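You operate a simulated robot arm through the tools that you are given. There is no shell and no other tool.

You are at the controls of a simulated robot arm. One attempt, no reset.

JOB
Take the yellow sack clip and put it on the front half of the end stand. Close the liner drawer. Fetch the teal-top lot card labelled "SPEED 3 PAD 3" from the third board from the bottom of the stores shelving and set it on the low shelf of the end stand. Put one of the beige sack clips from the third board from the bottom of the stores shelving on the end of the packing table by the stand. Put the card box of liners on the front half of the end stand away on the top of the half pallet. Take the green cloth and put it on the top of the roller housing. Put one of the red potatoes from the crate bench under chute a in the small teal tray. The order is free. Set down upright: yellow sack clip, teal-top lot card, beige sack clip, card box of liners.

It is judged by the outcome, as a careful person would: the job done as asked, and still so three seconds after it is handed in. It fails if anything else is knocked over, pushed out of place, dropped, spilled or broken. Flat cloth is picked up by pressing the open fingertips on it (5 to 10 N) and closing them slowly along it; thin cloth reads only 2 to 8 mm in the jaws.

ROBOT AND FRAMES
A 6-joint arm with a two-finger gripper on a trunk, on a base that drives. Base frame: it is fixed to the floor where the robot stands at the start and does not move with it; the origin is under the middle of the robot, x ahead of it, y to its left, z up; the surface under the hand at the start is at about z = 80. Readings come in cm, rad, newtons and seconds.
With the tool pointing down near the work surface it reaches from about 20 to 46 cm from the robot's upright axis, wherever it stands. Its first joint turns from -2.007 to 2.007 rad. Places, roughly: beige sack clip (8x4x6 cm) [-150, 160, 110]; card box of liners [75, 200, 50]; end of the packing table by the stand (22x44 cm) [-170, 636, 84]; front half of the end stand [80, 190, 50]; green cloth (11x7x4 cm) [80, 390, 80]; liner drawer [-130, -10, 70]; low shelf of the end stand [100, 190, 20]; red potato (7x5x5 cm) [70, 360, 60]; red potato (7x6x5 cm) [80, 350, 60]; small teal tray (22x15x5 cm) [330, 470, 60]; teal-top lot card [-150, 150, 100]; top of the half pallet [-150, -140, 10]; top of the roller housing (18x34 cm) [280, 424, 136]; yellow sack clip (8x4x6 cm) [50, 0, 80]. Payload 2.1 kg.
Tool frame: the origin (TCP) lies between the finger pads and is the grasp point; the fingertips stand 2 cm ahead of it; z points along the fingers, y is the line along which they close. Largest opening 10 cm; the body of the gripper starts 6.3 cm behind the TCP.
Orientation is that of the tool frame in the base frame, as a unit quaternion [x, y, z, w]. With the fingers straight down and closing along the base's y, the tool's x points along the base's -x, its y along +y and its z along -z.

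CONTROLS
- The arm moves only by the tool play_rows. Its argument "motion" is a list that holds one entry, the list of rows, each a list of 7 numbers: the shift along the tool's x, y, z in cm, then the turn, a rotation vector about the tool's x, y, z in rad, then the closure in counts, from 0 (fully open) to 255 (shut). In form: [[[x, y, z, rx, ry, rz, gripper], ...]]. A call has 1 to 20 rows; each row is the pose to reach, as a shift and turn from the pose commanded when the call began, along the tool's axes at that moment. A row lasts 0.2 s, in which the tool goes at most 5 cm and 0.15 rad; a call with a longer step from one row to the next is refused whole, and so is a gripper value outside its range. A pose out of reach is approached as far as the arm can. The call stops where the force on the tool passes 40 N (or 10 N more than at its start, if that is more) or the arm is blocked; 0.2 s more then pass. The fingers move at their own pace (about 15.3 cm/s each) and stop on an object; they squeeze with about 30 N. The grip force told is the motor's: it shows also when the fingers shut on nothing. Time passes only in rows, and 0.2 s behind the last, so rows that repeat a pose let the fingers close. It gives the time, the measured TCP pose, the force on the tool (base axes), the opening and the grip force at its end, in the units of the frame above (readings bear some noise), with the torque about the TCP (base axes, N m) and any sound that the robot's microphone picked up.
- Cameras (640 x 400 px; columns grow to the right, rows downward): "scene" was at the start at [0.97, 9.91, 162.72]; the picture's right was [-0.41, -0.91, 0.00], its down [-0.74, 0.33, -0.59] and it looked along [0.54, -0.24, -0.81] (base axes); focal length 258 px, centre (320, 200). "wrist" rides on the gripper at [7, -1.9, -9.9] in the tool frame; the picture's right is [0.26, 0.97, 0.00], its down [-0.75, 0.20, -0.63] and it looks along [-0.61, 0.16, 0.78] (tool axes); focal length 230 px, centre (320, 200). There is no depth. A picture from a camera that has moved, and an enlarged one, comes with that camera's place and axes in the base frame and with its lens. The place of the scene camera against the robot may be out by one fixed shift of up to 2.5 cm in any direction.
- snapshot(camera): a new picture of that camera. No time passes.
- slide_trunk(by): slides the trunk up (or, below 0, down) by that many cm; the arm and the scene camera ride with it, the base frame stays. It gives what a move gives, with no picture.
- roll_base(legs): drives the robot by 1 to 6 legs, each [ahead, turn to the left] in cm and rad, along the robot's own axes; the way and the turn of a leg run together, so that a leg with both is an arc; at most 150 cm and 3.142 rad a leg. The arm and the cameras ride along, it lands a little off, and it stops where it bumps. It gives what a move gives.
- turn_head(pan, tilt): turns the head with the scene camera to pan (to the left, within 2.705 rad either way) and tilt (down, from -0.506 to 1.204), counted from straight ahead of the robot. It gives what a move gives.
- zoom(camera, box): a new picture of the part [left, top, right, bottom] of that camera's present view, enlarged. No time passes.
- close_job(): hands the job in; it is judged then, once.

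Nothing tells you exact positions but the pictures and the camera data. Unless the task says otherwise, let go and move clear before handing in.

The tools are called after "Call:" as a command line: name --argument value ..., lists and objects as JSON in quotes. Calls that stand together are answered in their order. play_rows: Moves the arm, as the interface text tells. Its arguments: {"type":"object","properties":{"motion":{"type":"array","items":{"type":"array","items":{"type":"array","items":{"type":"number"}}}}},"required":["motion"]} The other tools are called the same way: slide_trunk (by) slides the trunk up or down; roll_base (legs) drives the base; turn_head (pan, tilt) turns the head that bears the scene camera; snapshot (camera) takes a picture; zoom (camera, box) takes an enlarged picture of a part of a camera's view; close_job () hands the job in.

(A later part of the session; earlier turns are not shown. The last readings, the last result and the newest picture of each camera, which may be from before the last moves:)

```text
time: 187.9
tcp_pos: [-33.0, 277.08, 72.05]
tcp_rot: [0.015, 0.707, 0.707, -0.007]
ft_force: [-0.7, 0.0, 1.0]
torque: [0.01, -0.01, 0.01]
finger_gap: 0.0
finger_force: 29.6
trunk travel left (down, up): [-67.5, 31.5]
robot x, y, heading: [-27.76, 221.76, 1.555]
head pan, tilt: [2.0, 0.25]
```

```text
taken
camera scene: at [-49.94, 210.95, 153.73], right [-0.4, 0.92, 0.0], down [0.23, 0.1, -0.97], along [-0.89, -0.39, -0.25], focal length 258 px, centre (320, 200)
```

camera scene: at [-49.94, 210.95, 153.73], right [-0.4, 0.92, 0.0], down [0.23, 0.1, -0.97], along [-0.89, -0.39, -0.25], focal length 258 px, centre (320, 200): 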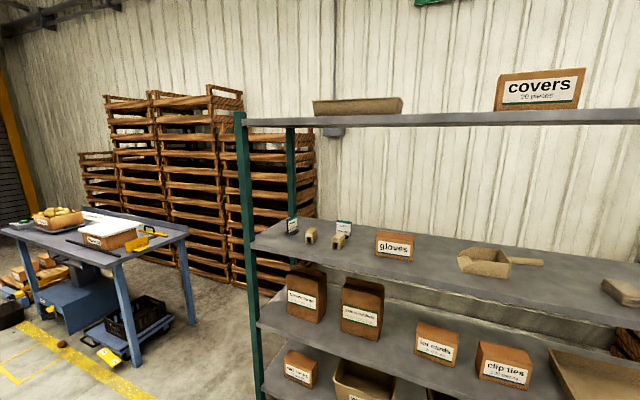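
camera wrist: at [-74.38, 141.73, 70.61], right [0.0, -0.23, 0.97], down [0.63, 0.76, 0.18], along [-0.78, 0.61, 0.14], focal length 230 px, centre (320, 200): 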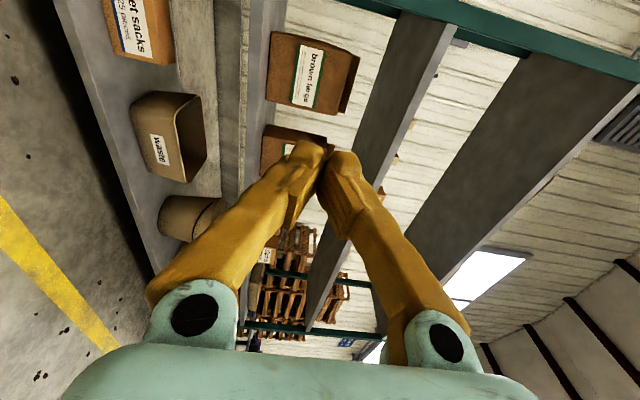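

Call:
zoom --camera "scene" --box '[275, 210, 355, 260]'

Call:
zoom --camera "scene" --box '[282, 214, 302, 237]'

```text
8.00 times, centred on (315, 235) of scene
camera zoom: at [-49.94, 210.95, 153.73], right [-0.4, 0.92, 0.0], down [0.23, 0.1, -0.97], along [-0.89, -0.39, -0.25], focal length 2068 px, centre (360, -80)
```

zoom: 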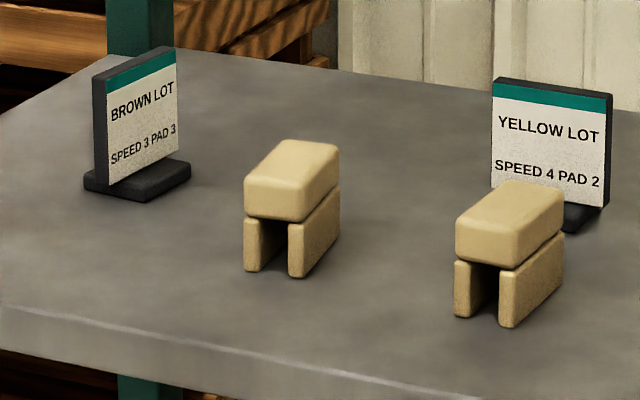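

```text
16.00 times, centred on (292, 226) of scene
camera zoom: at [-49.94, 210.95, 153.73], right [-0.4, 0.92, 0.0], down [0.23, 0.1, -0.97], along [-0.89, -0.39, -0.25], focal length 4136 px, centre (768, -208)
```

zoom: 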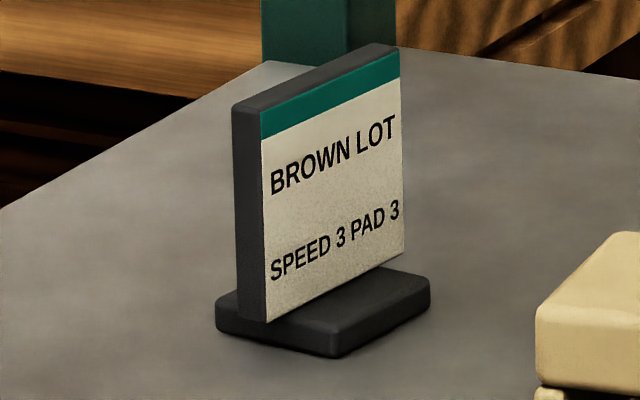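

The left card reads "BROWN LOT / SPEED 3 PAD 3" — that's the one, at about (-159, 147) on a board at z ≈ 103. I'll line up in front of it, raise the trunk, and roll the hand so the fingers close sideways with the camera on top.

Call:
roll_base --legs '[[-67, 0], [0, 1.587], [30, 0]]'

Call:
slide_trunk --by 28

Call:
play_rows --motion '[[[0, 0, 0, 0, 0, 0.143, 0], [0, 0, 0, 0, 0, 0.286, 0], [0, 0, 0, 0, 0, 0.429, 0], [0, 0, 0, 0, 0, 0.572, 0], [0, 0, 0, 0, 0, 0.715, 0], [0, 0, 0, 0, 0, 0.858, 0], [0, 0, 0, 0, 0, 1.0, 0], [0, 0, 0, 0, 0, 1.144, 0], [0, 0, 0, 0, 0, 1.287, 0], [0, 0, 0, 0, 0, 1.43, 0], [0, 0, 0, 0, 0, 1.571, 0], [0, 0, 0, 0, 0, 1.571, 0]]]'

Call:
turn_head --pan 0 --tilt 0.4

Call:
snapshot --camera "wrist"

Call:
snapshot --camera "scene"

```text
time: 197.1
tcp_pos: [-113.48, 147.93, 72.08]
tcp_rot: [0.494, -0.506, -0.49, 0.51]
ft_force: [-0.2, 0.1, -0.6]
torque: [0.05, -0.01, -0.02]
finger_gap: 0.0
finger_force: 29.4
trunk travel left (down, up): [-67.5, 31.5]
robot x, y, heading: [-58.4, 154.55, -3.135]
head pan, tilt: [2.0, 0.25]
```

```text
time: 199.9
tcp_pos: [-113.47, 148.0, 100.09]
tcp_rot: [0.495, -0.506, -0.489, 0.509]
ft_force: [0.1, 0.4, 0.4]
torque: [0.0, -0.02, 0.0]
finger_gap: 0.02
finger_force: 29.4
trunk travel left (down, up): [-95.5, 3.5]
robot x, y, heading: [-58.42, 154.48, -3.137]
head pan, tilt: [2.0, 0.25]
```

```text
time: 202.6
tcp_pos: [-113.23, 147.92, 100.2]
tcp_rot: [0.009, 0.708, -0.015, -0.706]
ft_force: [-0.1, 0.0, 0.3]
torque: [0.05, 0.0, -0.03]
finger_gap: 9.99
finger_force: 0.0
trunk travel left (down, up): [-95.5, 3.5]
robot x, y, heading: [-58.27, 154.18, -3.139]
head pan, tilt: [2.0, 0.25]
```

```text
time: 204.5
tcp_pos: [-113.45, 147.89, 100.11]
tcp_rot: [0.008, 0.708, -0.014, -0.706]
ft_force: [-0.1, -0.8, -0.1]
torque: [-0.01, 0.02, 0.0]
finger_gap: 10.01
finger_force: 0.2
trunk travel left (down, up): [-95.5, 3.5]
robot x, y, heading: [-58.14, 154.53, -3.138]
head pan, tilt: [0.0, 0.4]
```

```text
taken
camera wrist: at [-103.53, 146.38, 107.36], right [-0.01, 0.97, 0.23], down [0.63, 0.18, -0.75], along [-0.78, 0.14, -0.62], focal length 230 px, centre (320, 200)
```

wrist: 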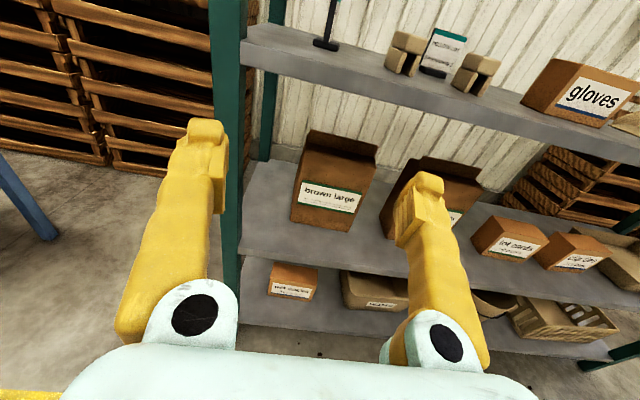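

```text
taken
camera scene: at [-61.04, 139.25, 180.34], right [-0.01, 1.0, 0.0], down [0.39, 0.0, -0.92], along [-0.92, -0.01, -0.39], focal length 258 px, centre (320, 200)
```

scene: 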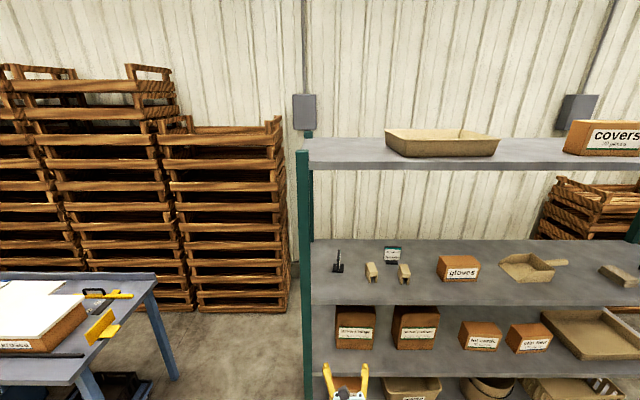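

Hand is level with camera on top. Raising to z ≈ 108 and approaching to ~15 cm short of the card for a closer look.

Call:
slide_trunk --by 3.4

Call:
play_rows --motion '[[[2.5, 0, 0, 0, 0, -0.031, 0], [5, 0, 0, 0, 0, -0.031, 0], [5.5, 0, 0, 0, 0, -0.031, 0], [5.5, 0, 0, 0, 0, -0.031, 0]]]'

Call:
roll_base --legs '[[27, 0]]'

Call:
snapshot --camera "wrist"

Call:
snapshot --camera "scene"

```text
time: 205.3
tcp_pos: [-113.4, 147.92, 103.7]
tcp_rot: [0.008, 0.708, -0.014, -0.706]
ft_force: [0.5, 0.0, 0.2]
torque: [-0.01, 0.0, 0.03]
finger_gap: 10.0
finger_force: 0.0
trunk travel left (down, up): [-98.9, 0.1]
robot x, y, heading: [-58.15, 154.3, -3.136]
head pan, tilt: [0.0, 0.4]
```

```text
time: 206.3
tcp_pos: [-115.46, 147.52, 105.98]
tcp_rot: [-0.003, 0.708, -0.003, -0.706]
ft_force: [-0.3, 0.2, 0.1]
torque: [-0.03, 0.02, 0.02]
finger_gap: 10.01
finger_force: 0.1
out of reach, approached as far as the arm can: row 1, 2, 3, 4
trunk travel left (down, up): [-98.9, 0.1]
robot x, y, heading: [-58.21, 154.1, -3.137]
head pan, tilt: [0.0, 0.4]
```

```text
time: 208.2
tcp_pos: [-142.09, 147.6, 106.06]
tcp_rot: [-0.001, 0.708, -0.001, -0.706]
ft_force: [0.2, -0.4, 0.0]
torque: [-0.01, 0.02, 0.01]
finger_gap: 10.01
finger_force: 0.0
trunk travel left (down, up): [-98.9, 0.1]
robot x, y, heading: [-84.72, 154.17, -3.141]
head pan, tilt: [0.0, 0.4]
```

```text
taken
camera wrist: at [-132.23, 145.85, 113.1], right [-0.01, 0.97, 0.26], down [0.63, 0.2, -0.75], along [-0.78, 0.16, -0.61], focal length 230 px, centre (320, 200)
```

wrist: 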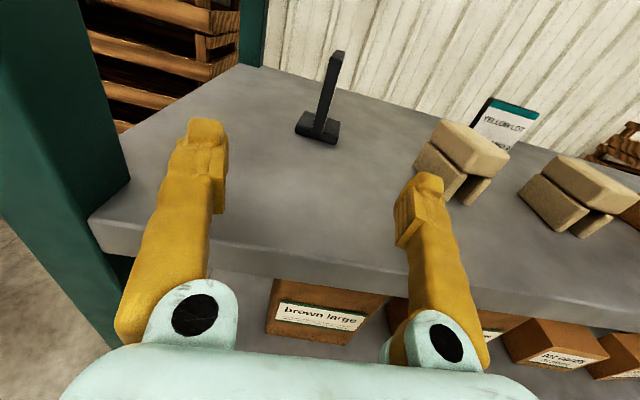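

```text
taken
camera scene: at [-87.54, 139.19, 183.75], right [0.0, 1.0, 0.0], down [0.39, 0.0, -0.92], along [-0.92, 0.0, -0.39], focal length 258 px, centre (320, 200)
```

scene: 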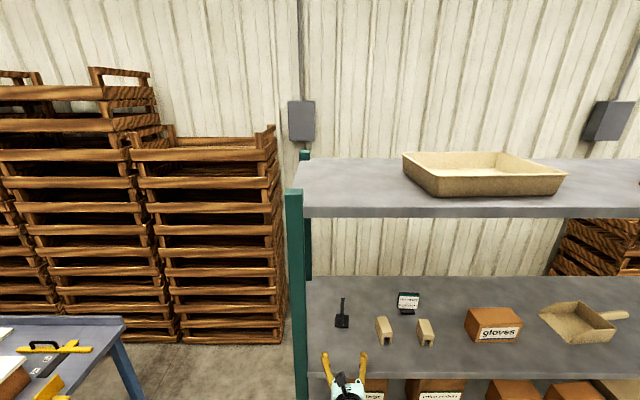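

Card foot centre ≈ (-157.7, 148.2), card top ≈ 110.6. Small correction up and to the right before driving in.

Call:
play_rows --motion '[[[0, 0.3, -2, 0, 0, 0, 0], [0.5, 0.6, -4, 0, 0, 0, 0], [1.2, 0.6, -5, 0, 0, 0, 0], [1.5, 0.6, -5, 0, 0, 0, 0], [1.5, 0.6, -5, 0, 0, 0, 0]]]'

Call:
roll_base --legs '[[12, 0]]'

Call:
snapshot --camera "wrist"

```text
time: 209.4
tcp_pos: [-141.39, 147.6, 105.47]
tcp_rot: [-0.002, -0.7, 0.002, 0.714]
ft_force: [0.8, -0.1, -0.2]
torque: [0.0, 0.01, -0.01]
finger_gap: 10.0
finger_force: 0.0
out of reach, approached as far as the arm can: row 1, 2, 3, 4, 5
trunk travel left (down, up): [-98.9, 0.1]
robot x, y, heading: [-84.77, 154.76, -3.145]
head pan, tilt: [0.0, 0.4]
```

```text
time: 210.5
tcp_pos: [-148.57, 147.67, 105.65]
tcp_rot: [-0.001, -0.702, 0.001, 0.712]
ft_force: [21.4, -1.2, 3.3]
torque: [-0.02, -1.3, -0.2]
finger_gap: 9.99
finger_force: 0.0
trunk travel left (down, up): [-98.9, 0.1]
robot x, y, heading: [-92.76, 154.31, -3.137]
head pan, tilt: [0.0, 0.4]
stopped in leg 1: the force on the tool passed its limit at 531 N (the readings are from after the stop); the commanded pose is now the measured one
```

```text
taken
camera wrist: at [-138.7, 145.84, 112.58], right [0.0, 0.97, 0.25], down [0.62, 0.2, -0.76], along [-0.79, 0.16, -0.6], focal length 230 px, centre (320, 200)
```

wrist: 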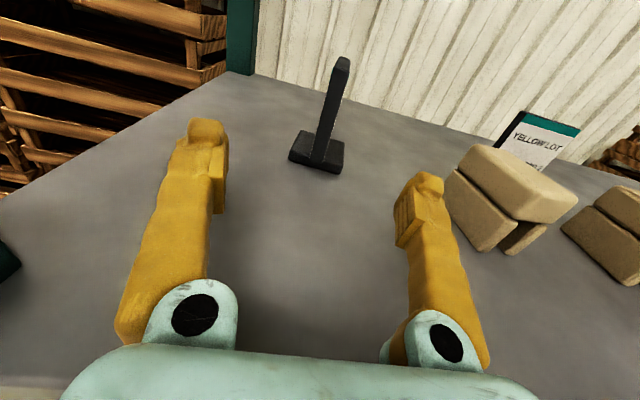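

The hand struck the board's front edge (its body was too low). Backing off and checking nothing shifted.

Call:
roll_base --legs '[[-20, 0]]'

Call:
snapshot --camera "scene"

Call:
snapshot --camera "wrist"

```text
time: 212.1
tcp_pos: [-131.29, 147.84, 104.68]
tcp_rot: [0.001, 0.708, -0.002, -0.706]
ft_force: [-0.6, -0.1, 0.7]
torque: [0.02, -0.02, -0.04]
finger_gap: 10.0
finger_force: 0.1
trunk travel left (down, up): [-98.9, 0.1]
robot x, y, heading: [-73.55, 154.17, -3.139]
head pan, tilt: [0.0, 0.4]
```

```text
taken
camera scene: at [-78.67, 139.21, 183.75], right [0.0, 1.0, 0.0], down [0.4, 0.0, -0.92], along [-0.92, 0.0, -0.4], focal length 258 px, centre (320, 200)
```

scene: 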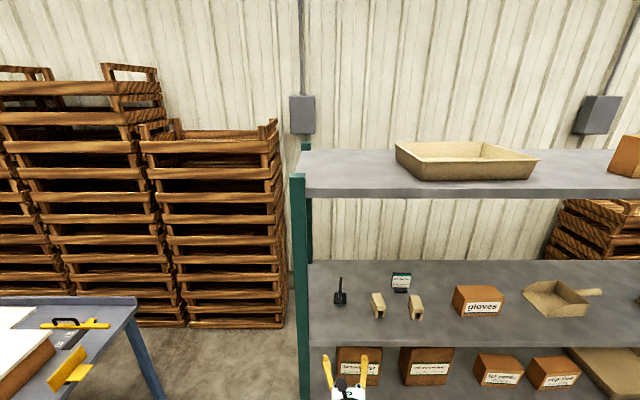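

```text
taken
camera wrist: at [-121.36, 146.01, 111.74], right [0.0, 0.97, 0.25], down [0.63, 0.2, -0.75], along [-0.77, 0.16, -0.61], focal length 230 px, centre (320, 200)
```

wrist: 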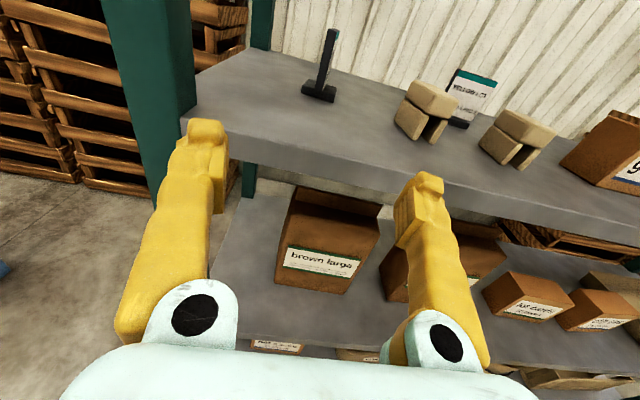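

Nothing has shifted (card still at (-157.6, 148.2)). I'll extend the arm outward then raise it — the current pose is at its inner limit.

Call:
play_rows --motion '[[[0, 0.1, 2, 0, 0, 0, 0], [0, 0.2, 4, 0, 0, 0, 0], [0, 0.3, 6, 0, 0, 0, 0], [1, 0.4, 7, 0, 0, 0, 0], [2.5, 0.4, 7, 0, 0, 0, 0], [4, 0.4, 7, 0, 0, 0, 0], [4.5, 0.4, 7, 0, 0, 0, 0], [4.5, 0.4, 7, 0, 0, 0, 0]]]'

Call:
snapshot --camera "wrist"

```text
time: 213.8
tcp_pos: [-135.2, 148.26, 111.11]
tcp_rot: [-0.002, -0.704, 0.001, 0.71]
ft_force: [0.2, 0.4, -0.8]
torque: [0.0, -0.03, -0.03]
finger_gap: 9.99
finger_force: 0.0
out of reach, approached as far as the arm can: row 1, 2, 3, 4, 5, 6, 7, 8
trunk travel left (down, up): [-98.9, 0.1]
robot x, y, heading: [-73.31, 154.32, -3.137]
head pan, tilt: [0.0, 0.4]
```

```text
taken
camera wrist: at [-125.33, 146.47, 118.12], right [0.0, 0.97, 0.25], down [0.62, 0.2, -0.76], along [-0.78, 0.16, -0.6], focal length 230 px, centre (320, 200)
```

wrist: 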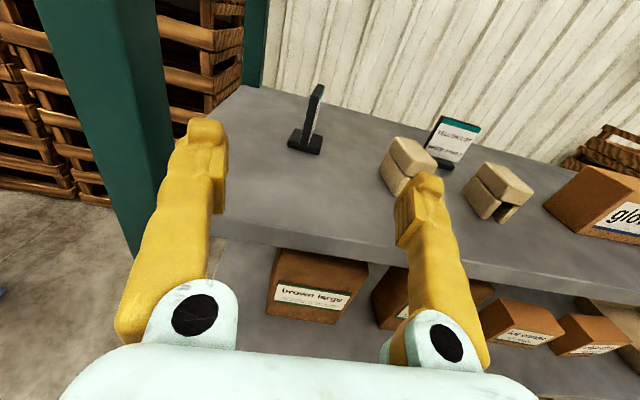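

Now at z 111 with nothing touching. I'll pitch the hand slightly down (0.2 rad) so the wrist clears the board, and settle at z ≈ 108.5.

Call:
play_rows --motion '[[[-0.5, 0, 0, 0, -0.1, 0, 0], [-1.3, 0, 0, 0, -0.2, 0, 0], [-2.4, 0, 0, 0, -0.2, 0, 0], [-2.4, 0, 0, 0, -0.2, 0, 0]]]'

Call:
snapshot --camera "wrist"

Call:
snapshot --camera "scene"

```text
time: 214.8
tcp_pos: [-135.77, 148.14, 108.37]
tcp_rot: [0.002, 0.771, -0.001, -0.637]
ft_force: [0.1, -0.1, -0.4]
torque: [-0.02, -0.02, 0.0]
finger_gap: 10.02
finger_force: 0.0
out of reach, approached as far as the arm can: row 1, 2, 3, 4
trunk travel left (down, up): [-98.9, 0.1]
robot x, y, heading: [-72.98, 154.34, -3.137]
head pan, tilt: [0.0, 0.4]
```

```text
taken
camera wrist: at [-127.44, 146.35, 117.21], right [-0.05, 0.97, 0.25], down [0.76, 0.2, -0.62], along [-0.65, 0.16, -0.75], focal length 230 px, centre (320, 200)
```

wrist: 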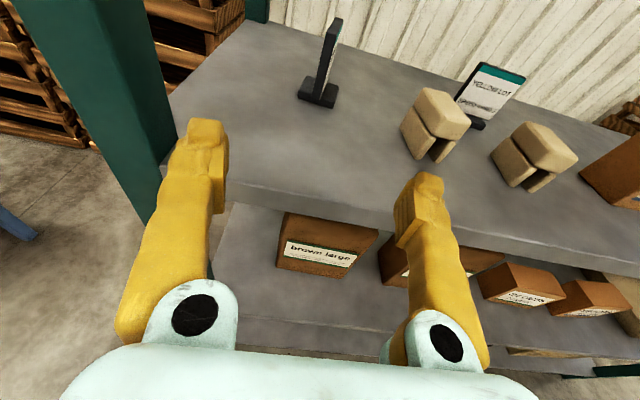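

```text
taken
camera scene: at [-76.35, 139.23, 183.74], right [0.0, 1.0, 0.0], down [0.39, 0.0, -0.92], along [-0.92, 0.0, -0.39], focal length 258 px, centre (320, 200)
```

scene: 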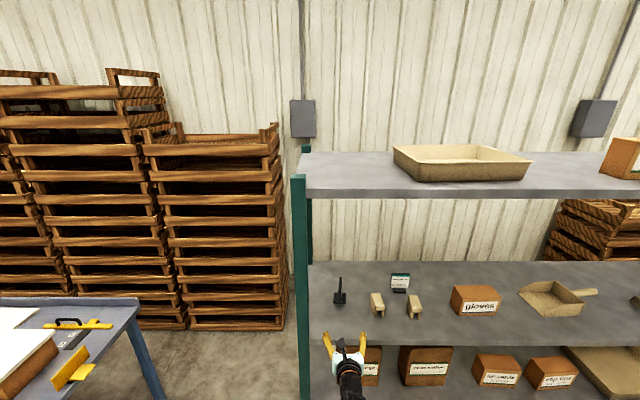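

Call:
roll_base --legs '[[13, 0]]'

Call:
snapshot --camera "wrist"

```text
time: 216.1
tcp_pos: [-148.26, 148.07, 108.94]
tcp_rot: [0.002, 0.767, -0.001, -0.642]
ft_force: [0.9, -0.2, 0.5]
torque: [0.02, 0.03, 0.03]
finger_gap: 10.0
finger_force: 0.0
trunk travel left (down, up): [-98.9, 0.1]
robot x, y, heading: [-86.53, 154.63, -3.138]
head pan, tilt: [0.0, 0.4]
```

```text
taken
camera wrist: at [-139.6, 146.23, 117.71], right [-0.04, 0.97, 0.25], down [0.75, 0.2, -0.63], along [-0.66, 0.16, -0.74], focal length 230 px, centre (320, 200)
```

wrist: 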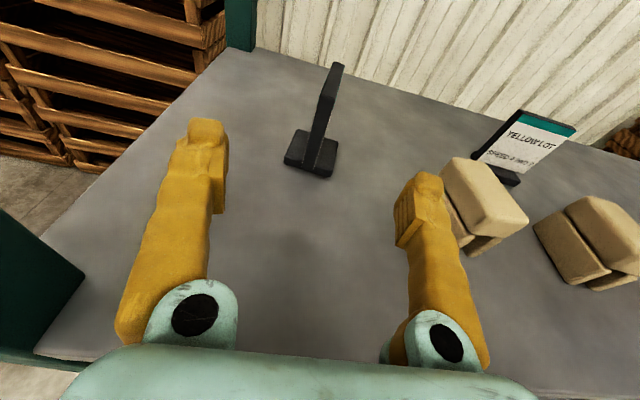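

Call:
roll_base --legs '[[6, 0]]'

Call:
snapshot --camera "wrist"

```text
time: 217.5
tcp_pos: [-156.3, 148.82, 104.8]
tcp_rot: [0.01, 0.775, 0.056, -0.629]
ft_force: [-86.7, -16.1, 158.3]
torque: [-3.9, -11.26, -3.14]
finger_gap: 9.99
finger_force: 0.2
trunk travel left (down, up): [-98.9, 0.1]
robot x, y, heading: [-92.78, 154.13, -3.137]
head pan, tilt: [0.0, 0.4]
stopped in leg 1: the force on the tool passed its limit at 109 N (the readings are from after the stop); the commanded pose is now the measured one
```

```text
taken
camera wrist: at [-148.33, 145.59, 113.63], right [0.03, 0.95, 0.32], down [0.79, 0.18, -0.59], along [-0.62, 0.27, -0.74], focal length 230 px, centre (320, 200)
```

wrist: 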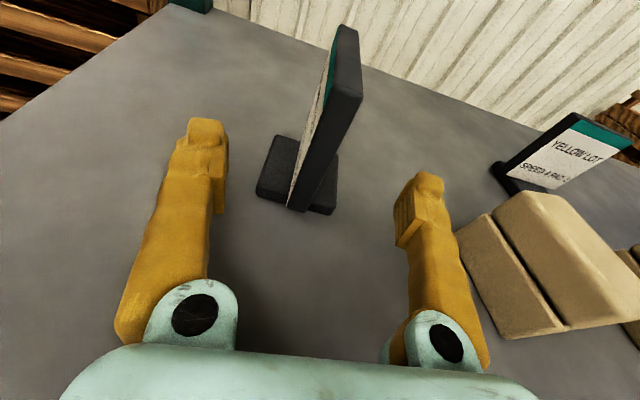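

The hand met resistance again. Looking at how the arm sits before moving.

Call:
turn_head --pan -0.1 --tilt 0.9

Call:
snapshot --camera "scene"

```text
time: 218.4
tcp_pos: [-156.18, 148.88, 105.14]
tcp_rot: [0.014, 0.769, 0.069, -0.636]
ft_force: [-87.8, -20.0, 155.4]
torque: [-4.16, -10.62, -3.49]
finger_gap: 9.99
finger_force: 0.1
trunk travel left (down, up): [-98.9, 0.1]
robot x, y, heading: [-92.21, 154.42, -3.143]
head pan, tilt: [-0.099, 0.901]
```

```text
taken
camera scene: at [-98.95, 133.87, 179.5], right [0.09, 0.99, 0.04], down [0.8, -0.05, -0.6], along [-0.6, 0.09, -0.8], focal length 258 px, centre (320, 200)
```

scene: 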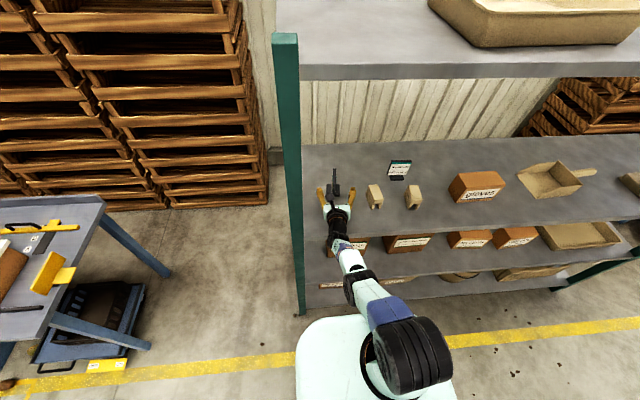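

The robot is being tipped slightly because its wrist housing presses on the board edge. Backing straight out now.

Call:
roll_base --legs '[[-8, 0]]'

Call:
snapshot --camera "wrist"

Call:
snapshot --camera "scene"

```text
time: 219.3
tcp_pos: [-144.1, 157.93, 104.51]
tcp_rot: [0.071, 0.735, 0.118, -0.664]
ft_force: [1.5, 0.0, 1.7]
torque: [-0.01, -0.08, 0.05]
finger_gap: 10.01
finger_force: 0.0
trunk travel left (down, up): [-98.9, 0.1]
robot x, y, heading: [-88.77, 154.69, -3.114]
head pan, tilt: [-0.099, 0.901]
stopped in leg 1: the robot was blocked; the commanded pose is now the measured one
```

```text
taken
camera wrist: at [-135.89, 153.19, 112.33], right [0.23, 0.92, 0.33], down [0.74, 0.06, -0.67], along [-0.64, 0.4, -0.66], focal length 230 px, centre (320, 200)
```

wrist: 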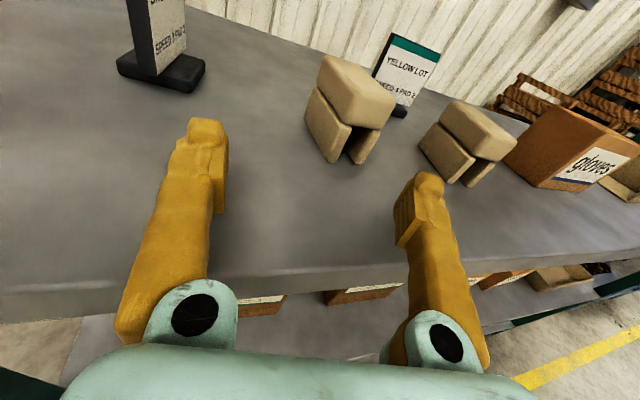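

```text
taken
camera scene: at [-88.13, 126.13, 178.18], right [0.08, 0.99, 0.08], down [0.78, -0.01, -0.63], along [-0.63, 0.11, -0.77], focal length 258 px, centre (320, 200)
```

scene: 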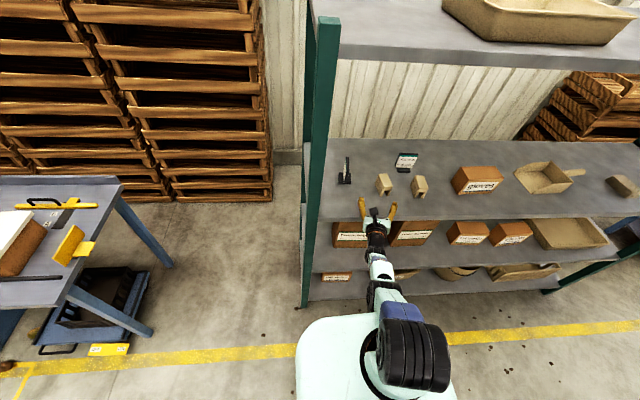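

Call:
play_rows --motion '[[[0, 0, 0, 0, 0, 0, 0], [0, 0, 0, 0, 0, 0, 0], [0, 0, 0, 0, 0, 0, 0], [0, 0, 0, 0, 0, 0, 0], [0, 0, 0, 0, 0, 0, 0]]]'

Call:
turn_head --pan -0.5 --tilt 1.1

Call:
snapshot --camera "scene"

```text
time: 219.7
tcp_pos: [-143.47, 161.24, 104.47]
tcp_rot: [0.07, 0.75, 0.153, -0.639]
ft_force: [-43.5, -19.7, 90.9]
torque: [-5.04, 3.26, -0.57]
finger_gap: 10.06
finger_force: 0.0
trunk travel left (down, up): [-98.9, 0.1]
robot x, y, heading: [-89.07, 154.33, -3.094]
head pan, tilt: [-0.099, 0.901]
stopped in row 1: the arm was blocked; the commanded pose is now the measured one
```

```text
time: 220.5
tcp_pos: [-143.23, 161.35, 104.46]
tcp_rot: [0.07, 0.747, 0.156, -0.643]
ft_force: [-45.9, -32.9, 90.1]
torque: [-5.25, 3.36, -2.33]
finger_gap: 10.0
finger_force: 0.0
trunk travel left (down, up): [-98.9, 0.1]
robot x, y, heading: [-89.38, 153.97, -3.081]
head pan, tilt: [-0.499, 1.1]
```

```text
taken
camera scene: at [-85.94, 127.22, 177.19], right [0.42, 0.9, 0.07], down [0.8, -0.33, -0.49], along [-0.42, 0.27, -0.87], focal length 258 px, centre (320, 200)
```

scene: 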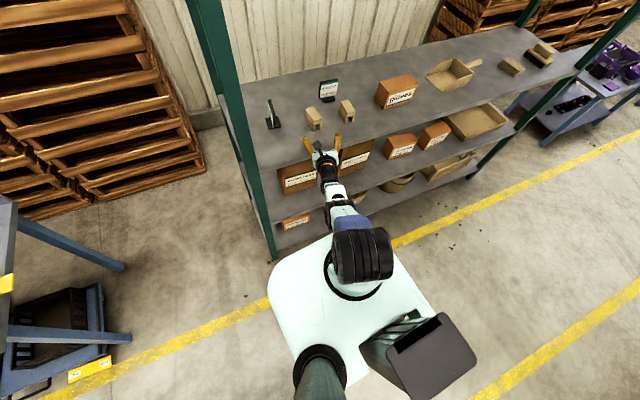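

The robot is leaning because the hand presses on the board. I'll lift the hand gently to relieve it.

Call:
play_rows --motion '[[[0.7, 0, 0, 0, 0, 0, 0], [1.5, 0, 0, 0, 0, 0, 0], [2.5, 0, 0, 0, 0, 0, 0], [3.5, 0, 0, 0, 0, 0, 0]]]'

Call:
snapshot --camera "scene"

Call:
snapshot --camera "wrist"

```text
time: 220.9
tcp_pos: [-142.78, 169.02, 105.56]
tcp_rot: [0.087, 0.749, 0.2, -0.626]
ft_force: [0.8, -2.4, -0.8]
torque: [0.03, 0.1, -0.18]
finger_gap: 10.02
finger_force: 0.1
out of reach, approached as far as the arm can: row 1
trunk travel left (down, up): [-98.9, 0.1]
robot x, y, heading: [-89.29, 154.09, -3.073]
head pan, tilt: [-0.499, 1.1]
stopped in row 1: the arm was blocked; the commanded pose is now the measured one
```

```text
taken
camera scene: at [-86.63, 129.47, 177.19], right [0.42, 0.91, 0.06], down [0.81, -0.34, -0.49], along [-0.42, 0.25, -0.87], focal length 258 px, centre (320, 200)
```

scene: 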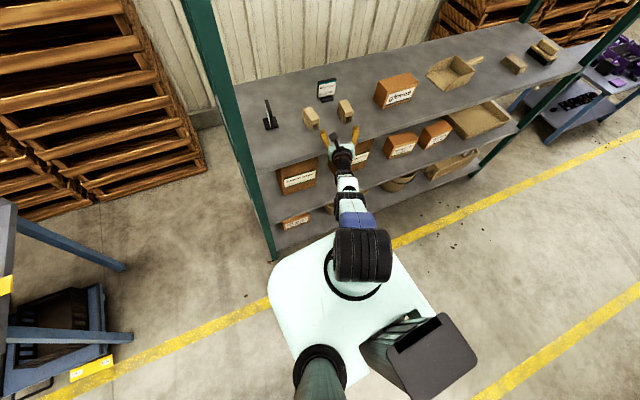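

```text
taken
camera wrist: at [-135.98, 162.56, 113.46], right [0.31, 0.84, 0.43], down [0.8, 0.02, -0.6], along [-0.52, 0.54, -0.67], focal length 230 px, centre (320, 200)
```

wrist: 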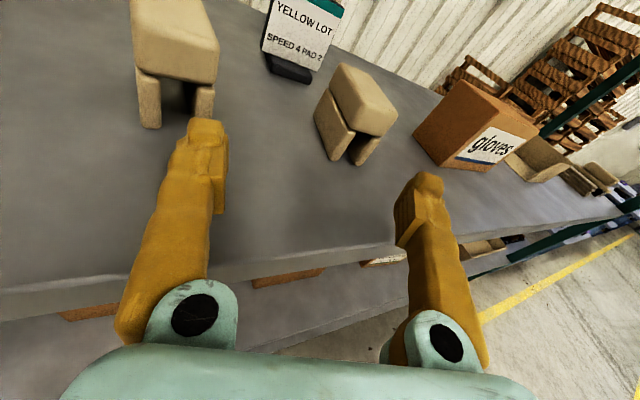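

Force is gone now. Backing away from the shelf.

Call:
roll_base --legs '[[-15, 0]]'

Call:
snapshot --camera "scene"

Call:
snapshot --camera "wrist"

```text
time: 221.6
tcp_pos: [-141.71, 178.19, 104.32]
tcp_rot: [0.097, 0.758, 0.174, -0.621]
ft_force: [1.2, 5.5, 8.7]
torque: [-0.42, -0.62, 0.53]
finger_gap: 9.66
finger_force: 0.2
trunk travel left (down, up): [-98.9, 0.1]
robot x, y, heading: [-88.47, 154.3, -3.072]
head pan, tilt: [-0.499, 1.1]
stopped in leg 1: the force on the tool passed its limit at 104 N (the readings are from after the stop); the commanded pose is now the measured one
```

```text
taken
camera scene: at [-84.6, 144.7, 178.32], right [0.42, 0.91, -0.02], down [0.8, -0.38, -0.46], along [-0.43, 0.18, -0.89], focal length 258 px, centre (320, 200)
```

scene: 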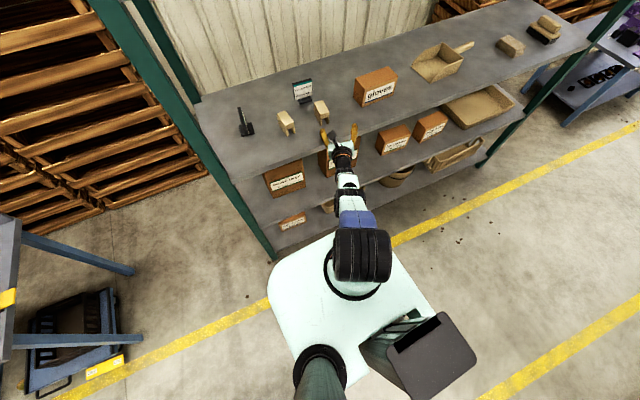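

```text
taken
camera wrist: at [-134.91, 172.32, 112.77], right [0.29, 0.87, 0.39], down [0.8, 0.0, -0.6], along [-0.52, 0.49, -0.7], focal length 230 px, centre (320, 200)
```

wrist: 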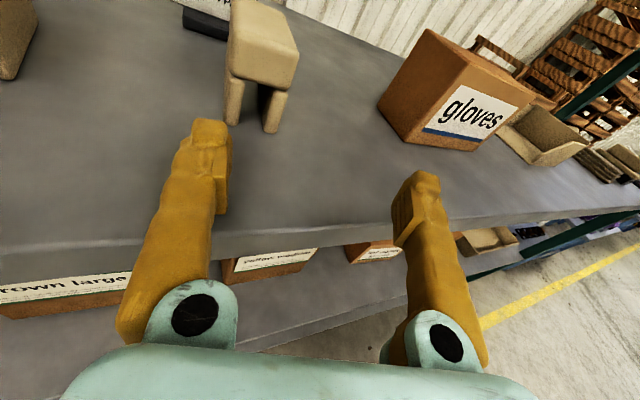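

The robot is rocking as it settles. Continuing to back out.

Call:
roll_base --legs '[[-15, 0]]'

Call:
snapshot --camera "scene"

Call:
snapshot --camera "wrist"

```text
time: 222.4
tcp_pos: [-142.03, 176.68, 104.59]
tcp_rot: [0.089, 0.753, 0.19, -0.623]
ft_force: [0.2, -0.1, 0.0]
torque: [0.03, -0.05, -0.01]
finger_gap: 9.95
finger_force: 0.1
trunk travel left (down, up): [-98.9, 0.1]
robot x, y, heading: [-87.39, 154.44, -3.082]
head pan, tilt: [-0.499, 1.1]
stopped in leg 1: the robot was blocked; the commanded pose is now the measured one
```

```text
taken
camera scene: at [-85.91, 142.1, 178.03], right [0.42, 0.91, 0.0], down [0.81, -0.37, -0.45], along [-0.41, 0.19, -0.89], focal length 258 px, centre (320, 200)
```

scene: 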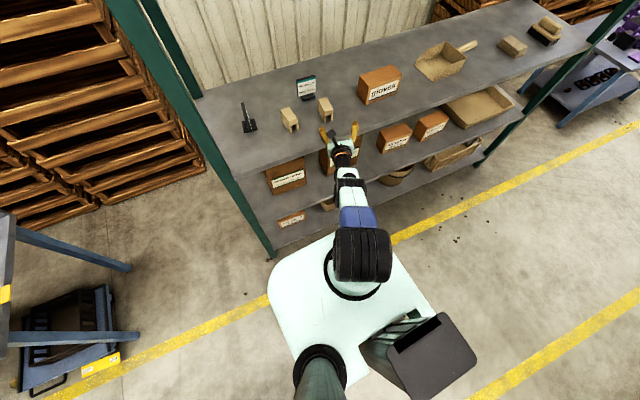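

```text
taken
camera wrist: at [-135.23, 170.48, 112.72], right [0.3, 0.86, 0.42], down [0.8, 0.01, -0.6], along [-0.52, 0.52, -0.68], focal length 230 px, centre (320, 200)
```

wrist: 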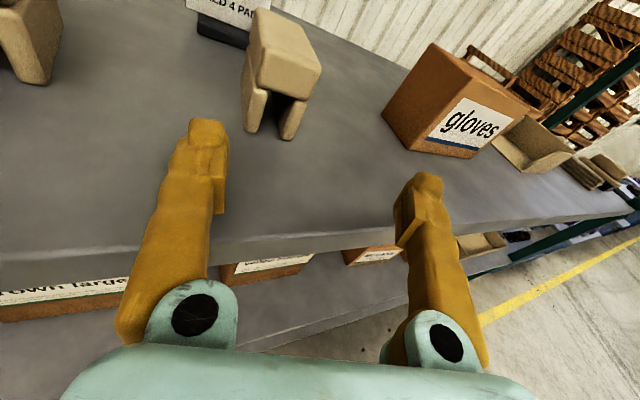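

Call:
roll_base --legs '[[-10, 0]]'

Call:
snapshot --camera "scene"

```text
time: 223.3
tcp_pos: [-138.85, 176.97, 105.09]
tcp_rot: [0.085, 0.748, 0.189, -0.631]
ft_force: [-0.4, 0.3, -0.1]
torque: [0.05, 0.03, -0.05]
finger_gap: 10.01
finger_force: 0.0
trunk travel left (down, up): [-98.9, 0.1]
robot x, y, heading: [-83.15, 154.76, -3.079]
head pan, tilt: [-0.499, 1.1]
stopped in leg 1: the force on the tool passed its limit at 50 N (the readings are from after the stop); the commanded pose is now the measured one
```

```text
taken
camera scene: at [-82.81, 142.48, 178.04], right [0.42, 0.91, 0.0], down [0.81, -0.37, -0.45], along [-0.41, 0.19, -0.89], focal length 258 px, centre (320, 200)
```

scene: 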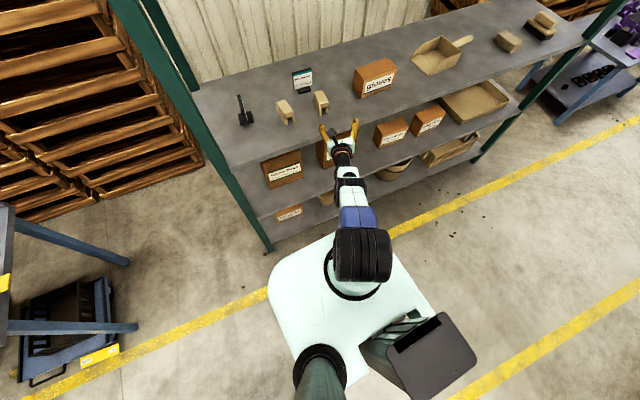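

Call:
roll_base --legs '[[-20, 0]]'

Call:
snapshot --camera "scene"

Call:
snapshot --camera "wrist"

```text
time: 224.9
tcp_pos: [-119.48, 178.25, 104.92]
tcp_rot: [0.084, 0.749, 0.188, -0.63]
ft_force: [-1.3, 0.5, -0.7]
torque: [0.0, 0.0, 0.0]
finger_gap: 9.99
finger_force: 0.1
trunk travel left (down, up): [-98.9, 0.1]
robot x, y, heading: [-63.12, 156.23, -3.07]
head pan, tilt: [-0.499, 1.1]
```

```text
taken
camera scene: at [-63.51, 143.9, 178.12], right [0.41, 0.91, 0.01], down [0.82, -0.37, -0.44], along [-0.4, 0.19, -0.9], focal length 258 px, centre (320, 200)
```

scene: 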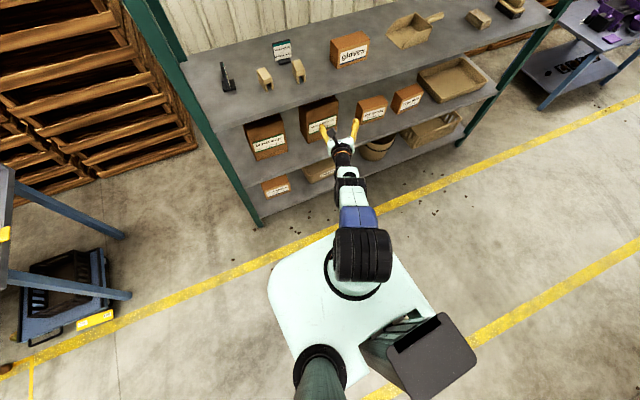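

```text
taken
camera wrist: at [-112.37, 171.97, 112.89], right [0.3, 0.86, 0.42], down [0.79, 0.02, -0.61], along [-0.53, 0.52, -0.67], focal length 230 px, centre (320, 200)
```

wrist: 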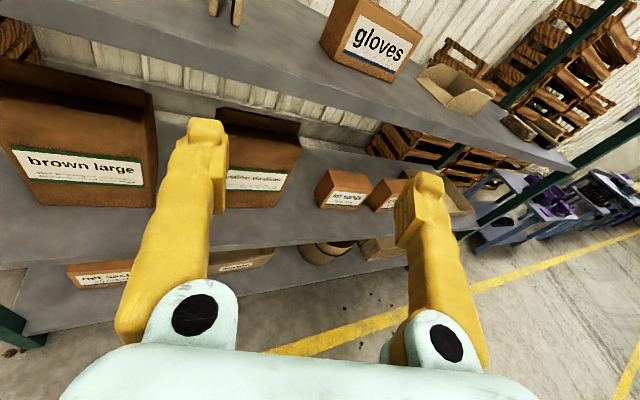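

Free again and level. Checking whether anything on the shelf was displaced.

Call:
turn_head --pan -0.2 --tilt 0.55

Call:
snapshot --camera "scene"

Call:
zoom --camera "scene" --box '[240, 160, 480, 310]'

```text
time: 225.9
tcp_pos: [-117.93, 178.23, 105.62]
tcp_rot: [0.085, 0.744, 0.186, -0.636]
ft_force: [-0.1, -0.5, 0.0]
torque: [0.0, -0.01, -0.01]
finger_gap: 10.03
finger_force: 0.1
trunk travel left (down, up): [-98.9, 0.1]
robot x, y, heading: [-62.81, 156.0, -3.073]
head pan, tilt: [-0.201, 0.55]
```

```text
taken
camera scene: at [-64.43, 142.6, 182.37], right [0.13, 0.99, 0.0], down [0.52, -0.07, -0.85], along [-0.85, 0.11, -0.52], focal length 258 px, centre (320, 200)
```

scene: 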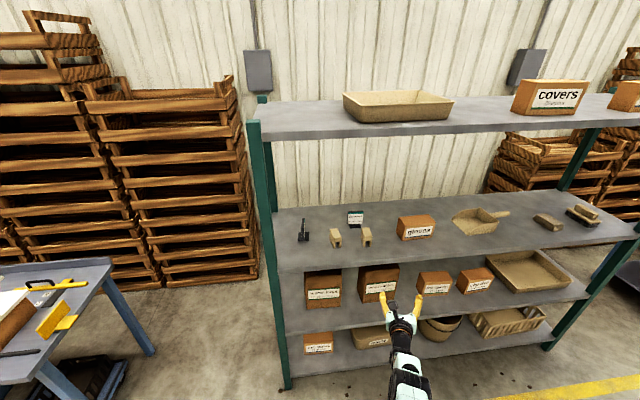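

```text
2.67 times, centred on (360, 235) of scene
camera zoom: at [-64.43, 142.6, 182.37], right [0.13, 0.99, 0.0], down [0.52, -0.07, -0.85], along [-0.85, 0.11, -0.52], focal length 689 px, centre (213, 107)
```

zoom: 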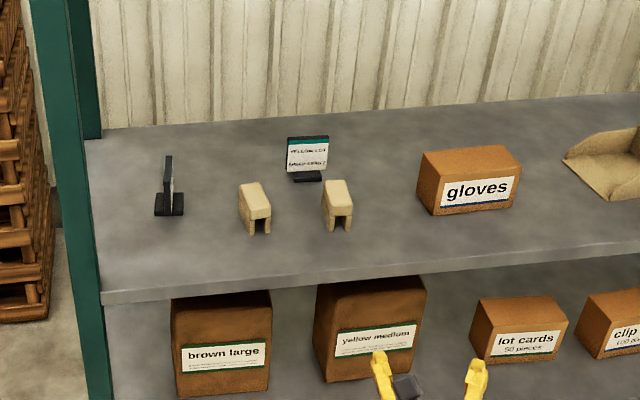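

Nothing was disturbed. I'll use a steeper hand (about 50° down) so the wrist stays well above the board, aligned with the card's plane. Re-posing in free space first.

Call:
play_rows --motion '[[[1.47, -2.54, -1.98, 0.033, -0.09, 0.006, 0], [2.94, -5.1, -3.95, 0.067, -0.18, 0.013, 0], [4.4, -7.6, -5.9, 0.1, -0.272, 0.019, 0], [5.9, -10.15, -7.9, 0.133, -0.362, 0.025, 0], [7.35, -12.7, -9.9, 0.167, -0.453, 0.032, 0], [8.8, -15.2, -11.9, 0.2, -0.544, 0.038, 0], [10.3, -17.8, -13.8, 0.234, -0.634, 0.045, 0], [11.76, -20.3, -15.8, 0.267, -0.725, 0.051, 0], [11.76, -20.3, -15.8, 0.267, -0.725, 0.051, 0]]]'

Call:
snapshot --camera "wrist"

Call:
snapshot --camera "scene"

```text
time: 227.9
tcp_pos: [-113.08, 152.29, 115.64]
tcp_rot: [0.081, 0.937, 0.029, -0.339]
ft_force: [0.3, -0.4, 0.4]
torque: [0.0, 0.01, 0.03]
finger_gap: 9.99
finger_force: 0.0
trunk travel left (down, up): [-98.9, 0.1]
robot x, y, heading: [-63.12, 156.35, -3.073]
head pan, tilt: [-0.201, 0.55]
```

```text
taken
camera wrist: at [-112.5, 150.29, 127.75], right [-0.03, 0.99, 0.17], down [1.0, 0.03, 0.0], along [0.0, 0.17, -0.99], focal length 230 px, centre (320, 200)
```

wrist: 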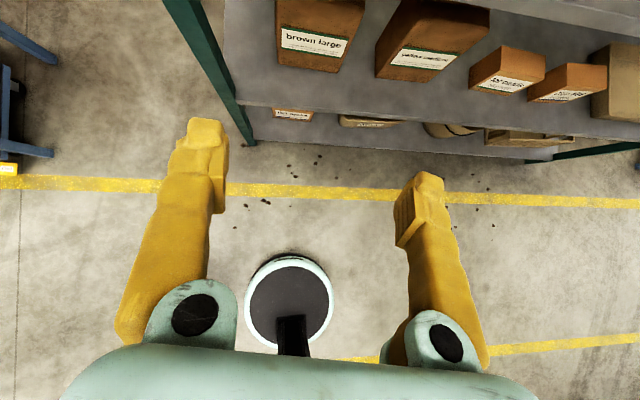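

```text
taken
camera scene: at [-64.77, 142.58, 182.37], right [0.13, 0.99, 0.0], down [0.52, -0.07, -0.85], along [-0.85, 0.11, -0.52], focal length 258 px, centre (320, 200)
```

scene: 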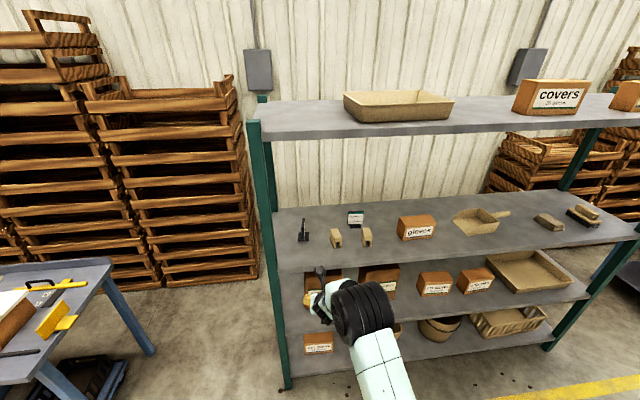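

Pose is good, and the base is a ~21 cm disc with room to spare. Driving forward with the hand at z ≈ 115, above the card's top.

Call:
roll_base --legs '[[30, 0]]'

Call:
snapshot --camera "wrist"

```text
time: 229.9
tcp_pos: [-142.74, 150.35, 115.69]
tcp_rot: [0.081, 0.936, 0.03, -0.341]
ft_force: [1.0, 0.6, -0.2]
torque: [-0.02, 0.02, 0.02]
finger_gap: 10.0
finger_force: 0.1
trunk travel left (down, up): [-98.9, 0.1]
robot x, y, heading: [-93.18, 154.14, -3.07]
head pan, tilt: [-0.201, 0.55]
```

```text
taken
camera wrist: at [-142.14, 148.29, 127.83], right [-0.03, 0.99, 0.17], down [1.0, 0.03, 0.0], along [0.0, 0.17, -0.99], focal length 230 px, centre (320, 200)
```

wrist: 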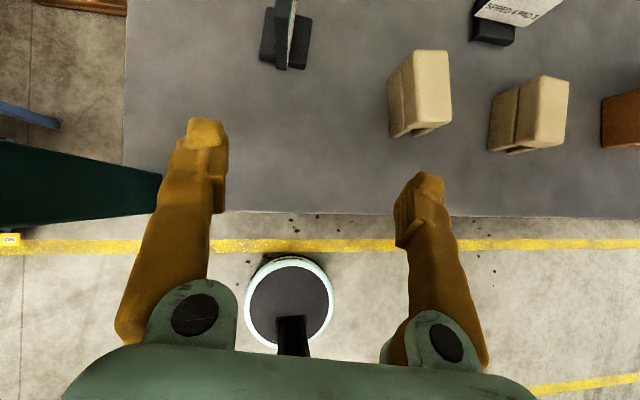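

Call:
roll_base --legs '[[10.5, 0]]'

Call:
play_rows --motion '[[[0, -1.1, 0, 0, 0, 0, 0], [0, -2.2, 0, 0, 0, 0, 0], [0, -2.2, 0, 0, 0, 0, 0]]]'

Call:
snapshot --camera "wrist"

```text
time: 231.1
tcp_pos: [-152.72, 149.21, 116.02]
tcp_rot: [0.08, 0.935, 0.03, -0.343]
ft_force: [-0.8, 0.3, -0.8]
torque: [0.05, -0.03, -0.05]
finger_gap: 10.0
finger_force: 0.0
trunk travel left (down, up): [-98.9, 0.1]
robot x, y, heading: [-103.36, 153.03, -3.072]
head pan, tilt: [-0.201, 0.55]
```

```text
time: 231.9
tcp_pos: [-152.67, 147.11, 116.31]
tcp_rot: [0.08, 0.935, 0.029, -0.345]
ft_force: [0.6, -0.2, -0.2]
torque: [-0.01, 0.0, 0.01]
finger_gap: 9.98
finger_force: 0.1
trunk travel left (down, up): [-98.9, 0.1]
robot x, y, heading: [-103.3, 152.9, -3.074]
head pan, tilt: [-0.201, 0.55]
```

```text
taken
camera wrist: at [-151.91, 145.2, 128.6], right [-0.03, 0.99, 0.17], down [1.0, 0.03, -0.01], along [-0.01, 0.17, -0.99], focal length 230 px, centre (320, 200)
```

wrist: 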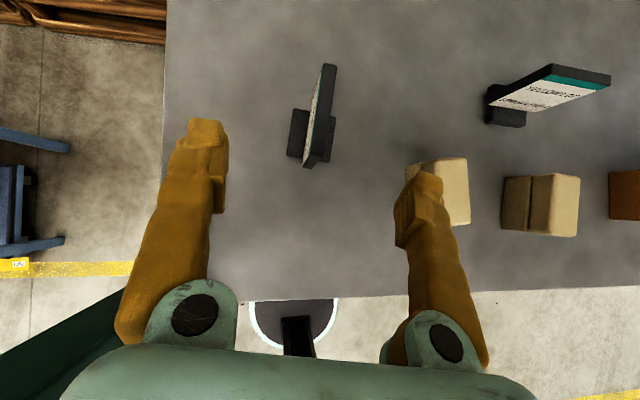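

Card centre ≈ (-159.4, 148.5). Sliding in along the hand's axis and closing.

Call:
play_rows --motion '[[[-0.1, 0.05, 2.6, 0, 0, 0, 0], [-0.2, 0.1, 5.2, 0, 0, 0, 0], [-0.3, 0.15, 7.8, 0, 0, 0, 0], [-0.37, 0.21, 10.3, 0, 0, 0, 0], [-0.37, 0.21, 10.3, 0, 0, 0, 0]]]'

Call:
snapshot --camera "wrist"

```text
time: 233.1
tcp_pos: [-159.26, 148.55, 108.05]
tcp_rot: [0.081, 0.935, 0.03, -0.344]
ft_force: [-0.4, 0.1, 1.3]
torque: [0.0, -0.01, -0.01]
finger_gap: 10.0
finger_force: 0.1
trunk travel left (down, up): [-98.9, 0.1]
robot x, y, heading: [-103.27, 153.14, -3.069]
head pan, tilt: [-0.201, 0.55]
```

```text
taken
camera wrist: at [-158.54, 146.45, 120.27], right [-0.03, 0.99, 0.17], down [1.0, 0.03, -0.01], along [-0.01, 0.17, -0.99], focal length 230 px, centre (320, 200)
```

wrist: 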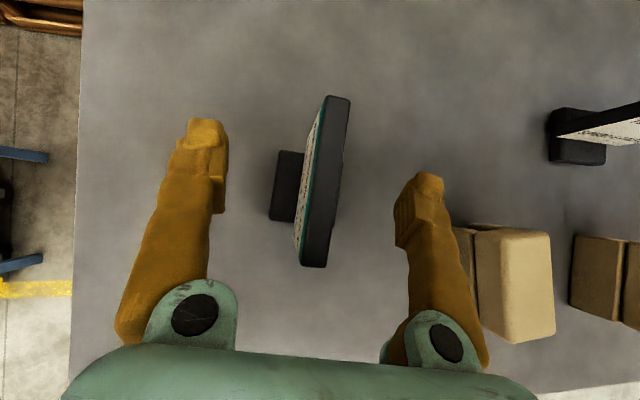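

Call:
play_rows --motion '[[[0, 0, 0, 0, 0, 0, 100], [0, 0, 0, 0, 0, 0, 150], [0, 0, 0, 0, 0, 0, 180], [0, 0, 0, 0, 0, 0, 200], [0, 0, 0, 0, 0, 0, 220], [0, 0, 0, 0, 0, 0, 255], [0, 0, 0, 0, 0, 0, 255]]]'

Call:
snapshot --camera "wrist"

```text
time: 234.7
tcp_pos: [-159.34, 148.36, 108.0]
tcp_rot: [0.081, 0.935, 0.031, -0.343]
ft_force: [-0.8, -0.8, 0.2]
torque: [0.01, 0.0, -0.01]
finger_gap: 1.06
finger_force: 29.9
trunk travel left (down, up): [-98.9, 0.1]
robot x, y, heading: [-103.08, 152.91, -3.072]
head pan, tilt: [-0.201, 0.55]
```

```text
taken
camera wrist: at [-158.59, 146.44, 120.25], right [-0.03, 0.99, 0.17], down [1.0, 0.03, 0.0], along [-0.01, 0.17, -0.99], focal length 230 px, centre (320, 200)
```

wrist: 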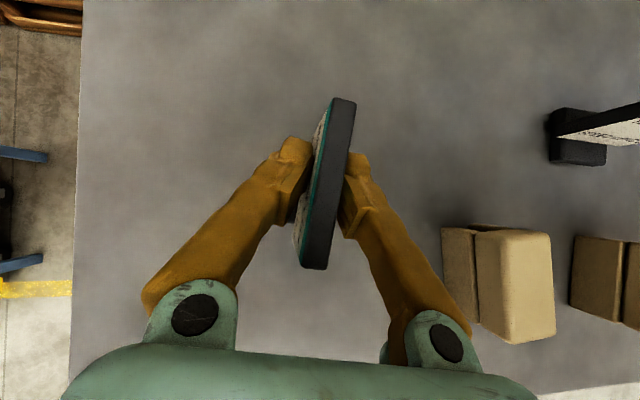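

Gripped at 1.06 cm. Lifting straight up 7 cm, then backing out.

Call:
play_rows --motion '[[[0.65, 0, -0.76, 0, 0, 0, 255], [1.6, 0, -1.9, 0, 0, 0, 255], [2.9, 0, -3.4, 0, 0, 0, 255], [4.2, 0, -4.9, 0, 0, 0, 255], [4.55, 0, -5.3, 0, 0, 0, 255], [4.55, 0, -5.3, 0, 0, 0, 255]]]'

Call:
snapshot --camera "wrist"

```text
time: 236.1
tcp_pos: [-159.38, 148.57, 114.98]
tcp_rot: [0.081, 0.935, 0.03, -0.343]
ft_force: [0.0, -0.4, -1.3]
torque: [0.0, 0.03, -0.01]
finger_gap: 1.03
finger_force: 29.9
trunk travel left (down, up): [-98.9, 0.1]
robot x, y, heading: [-103.49, 153.19, -3.069]
head pan, tilt: [-0.201, 0.55]
```

```text
taken
camera wrist: at [-158.76, 146.62, 127.22], right [-0.03, 0.99, 0.17], down [1.0, 0.03, 0.0], along [-0.01, 0.17, -0.99], focal length 230 px, centre (320, 200)
```

wrist: 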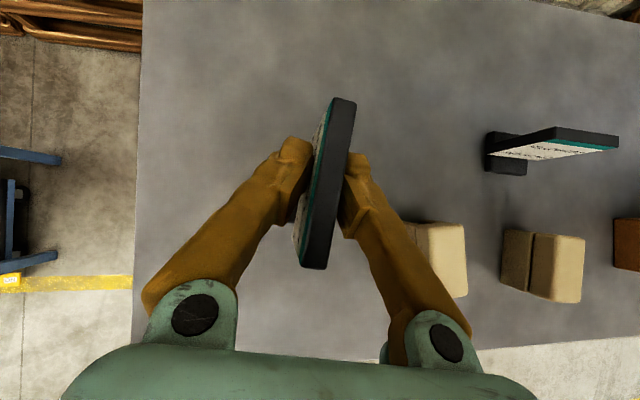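

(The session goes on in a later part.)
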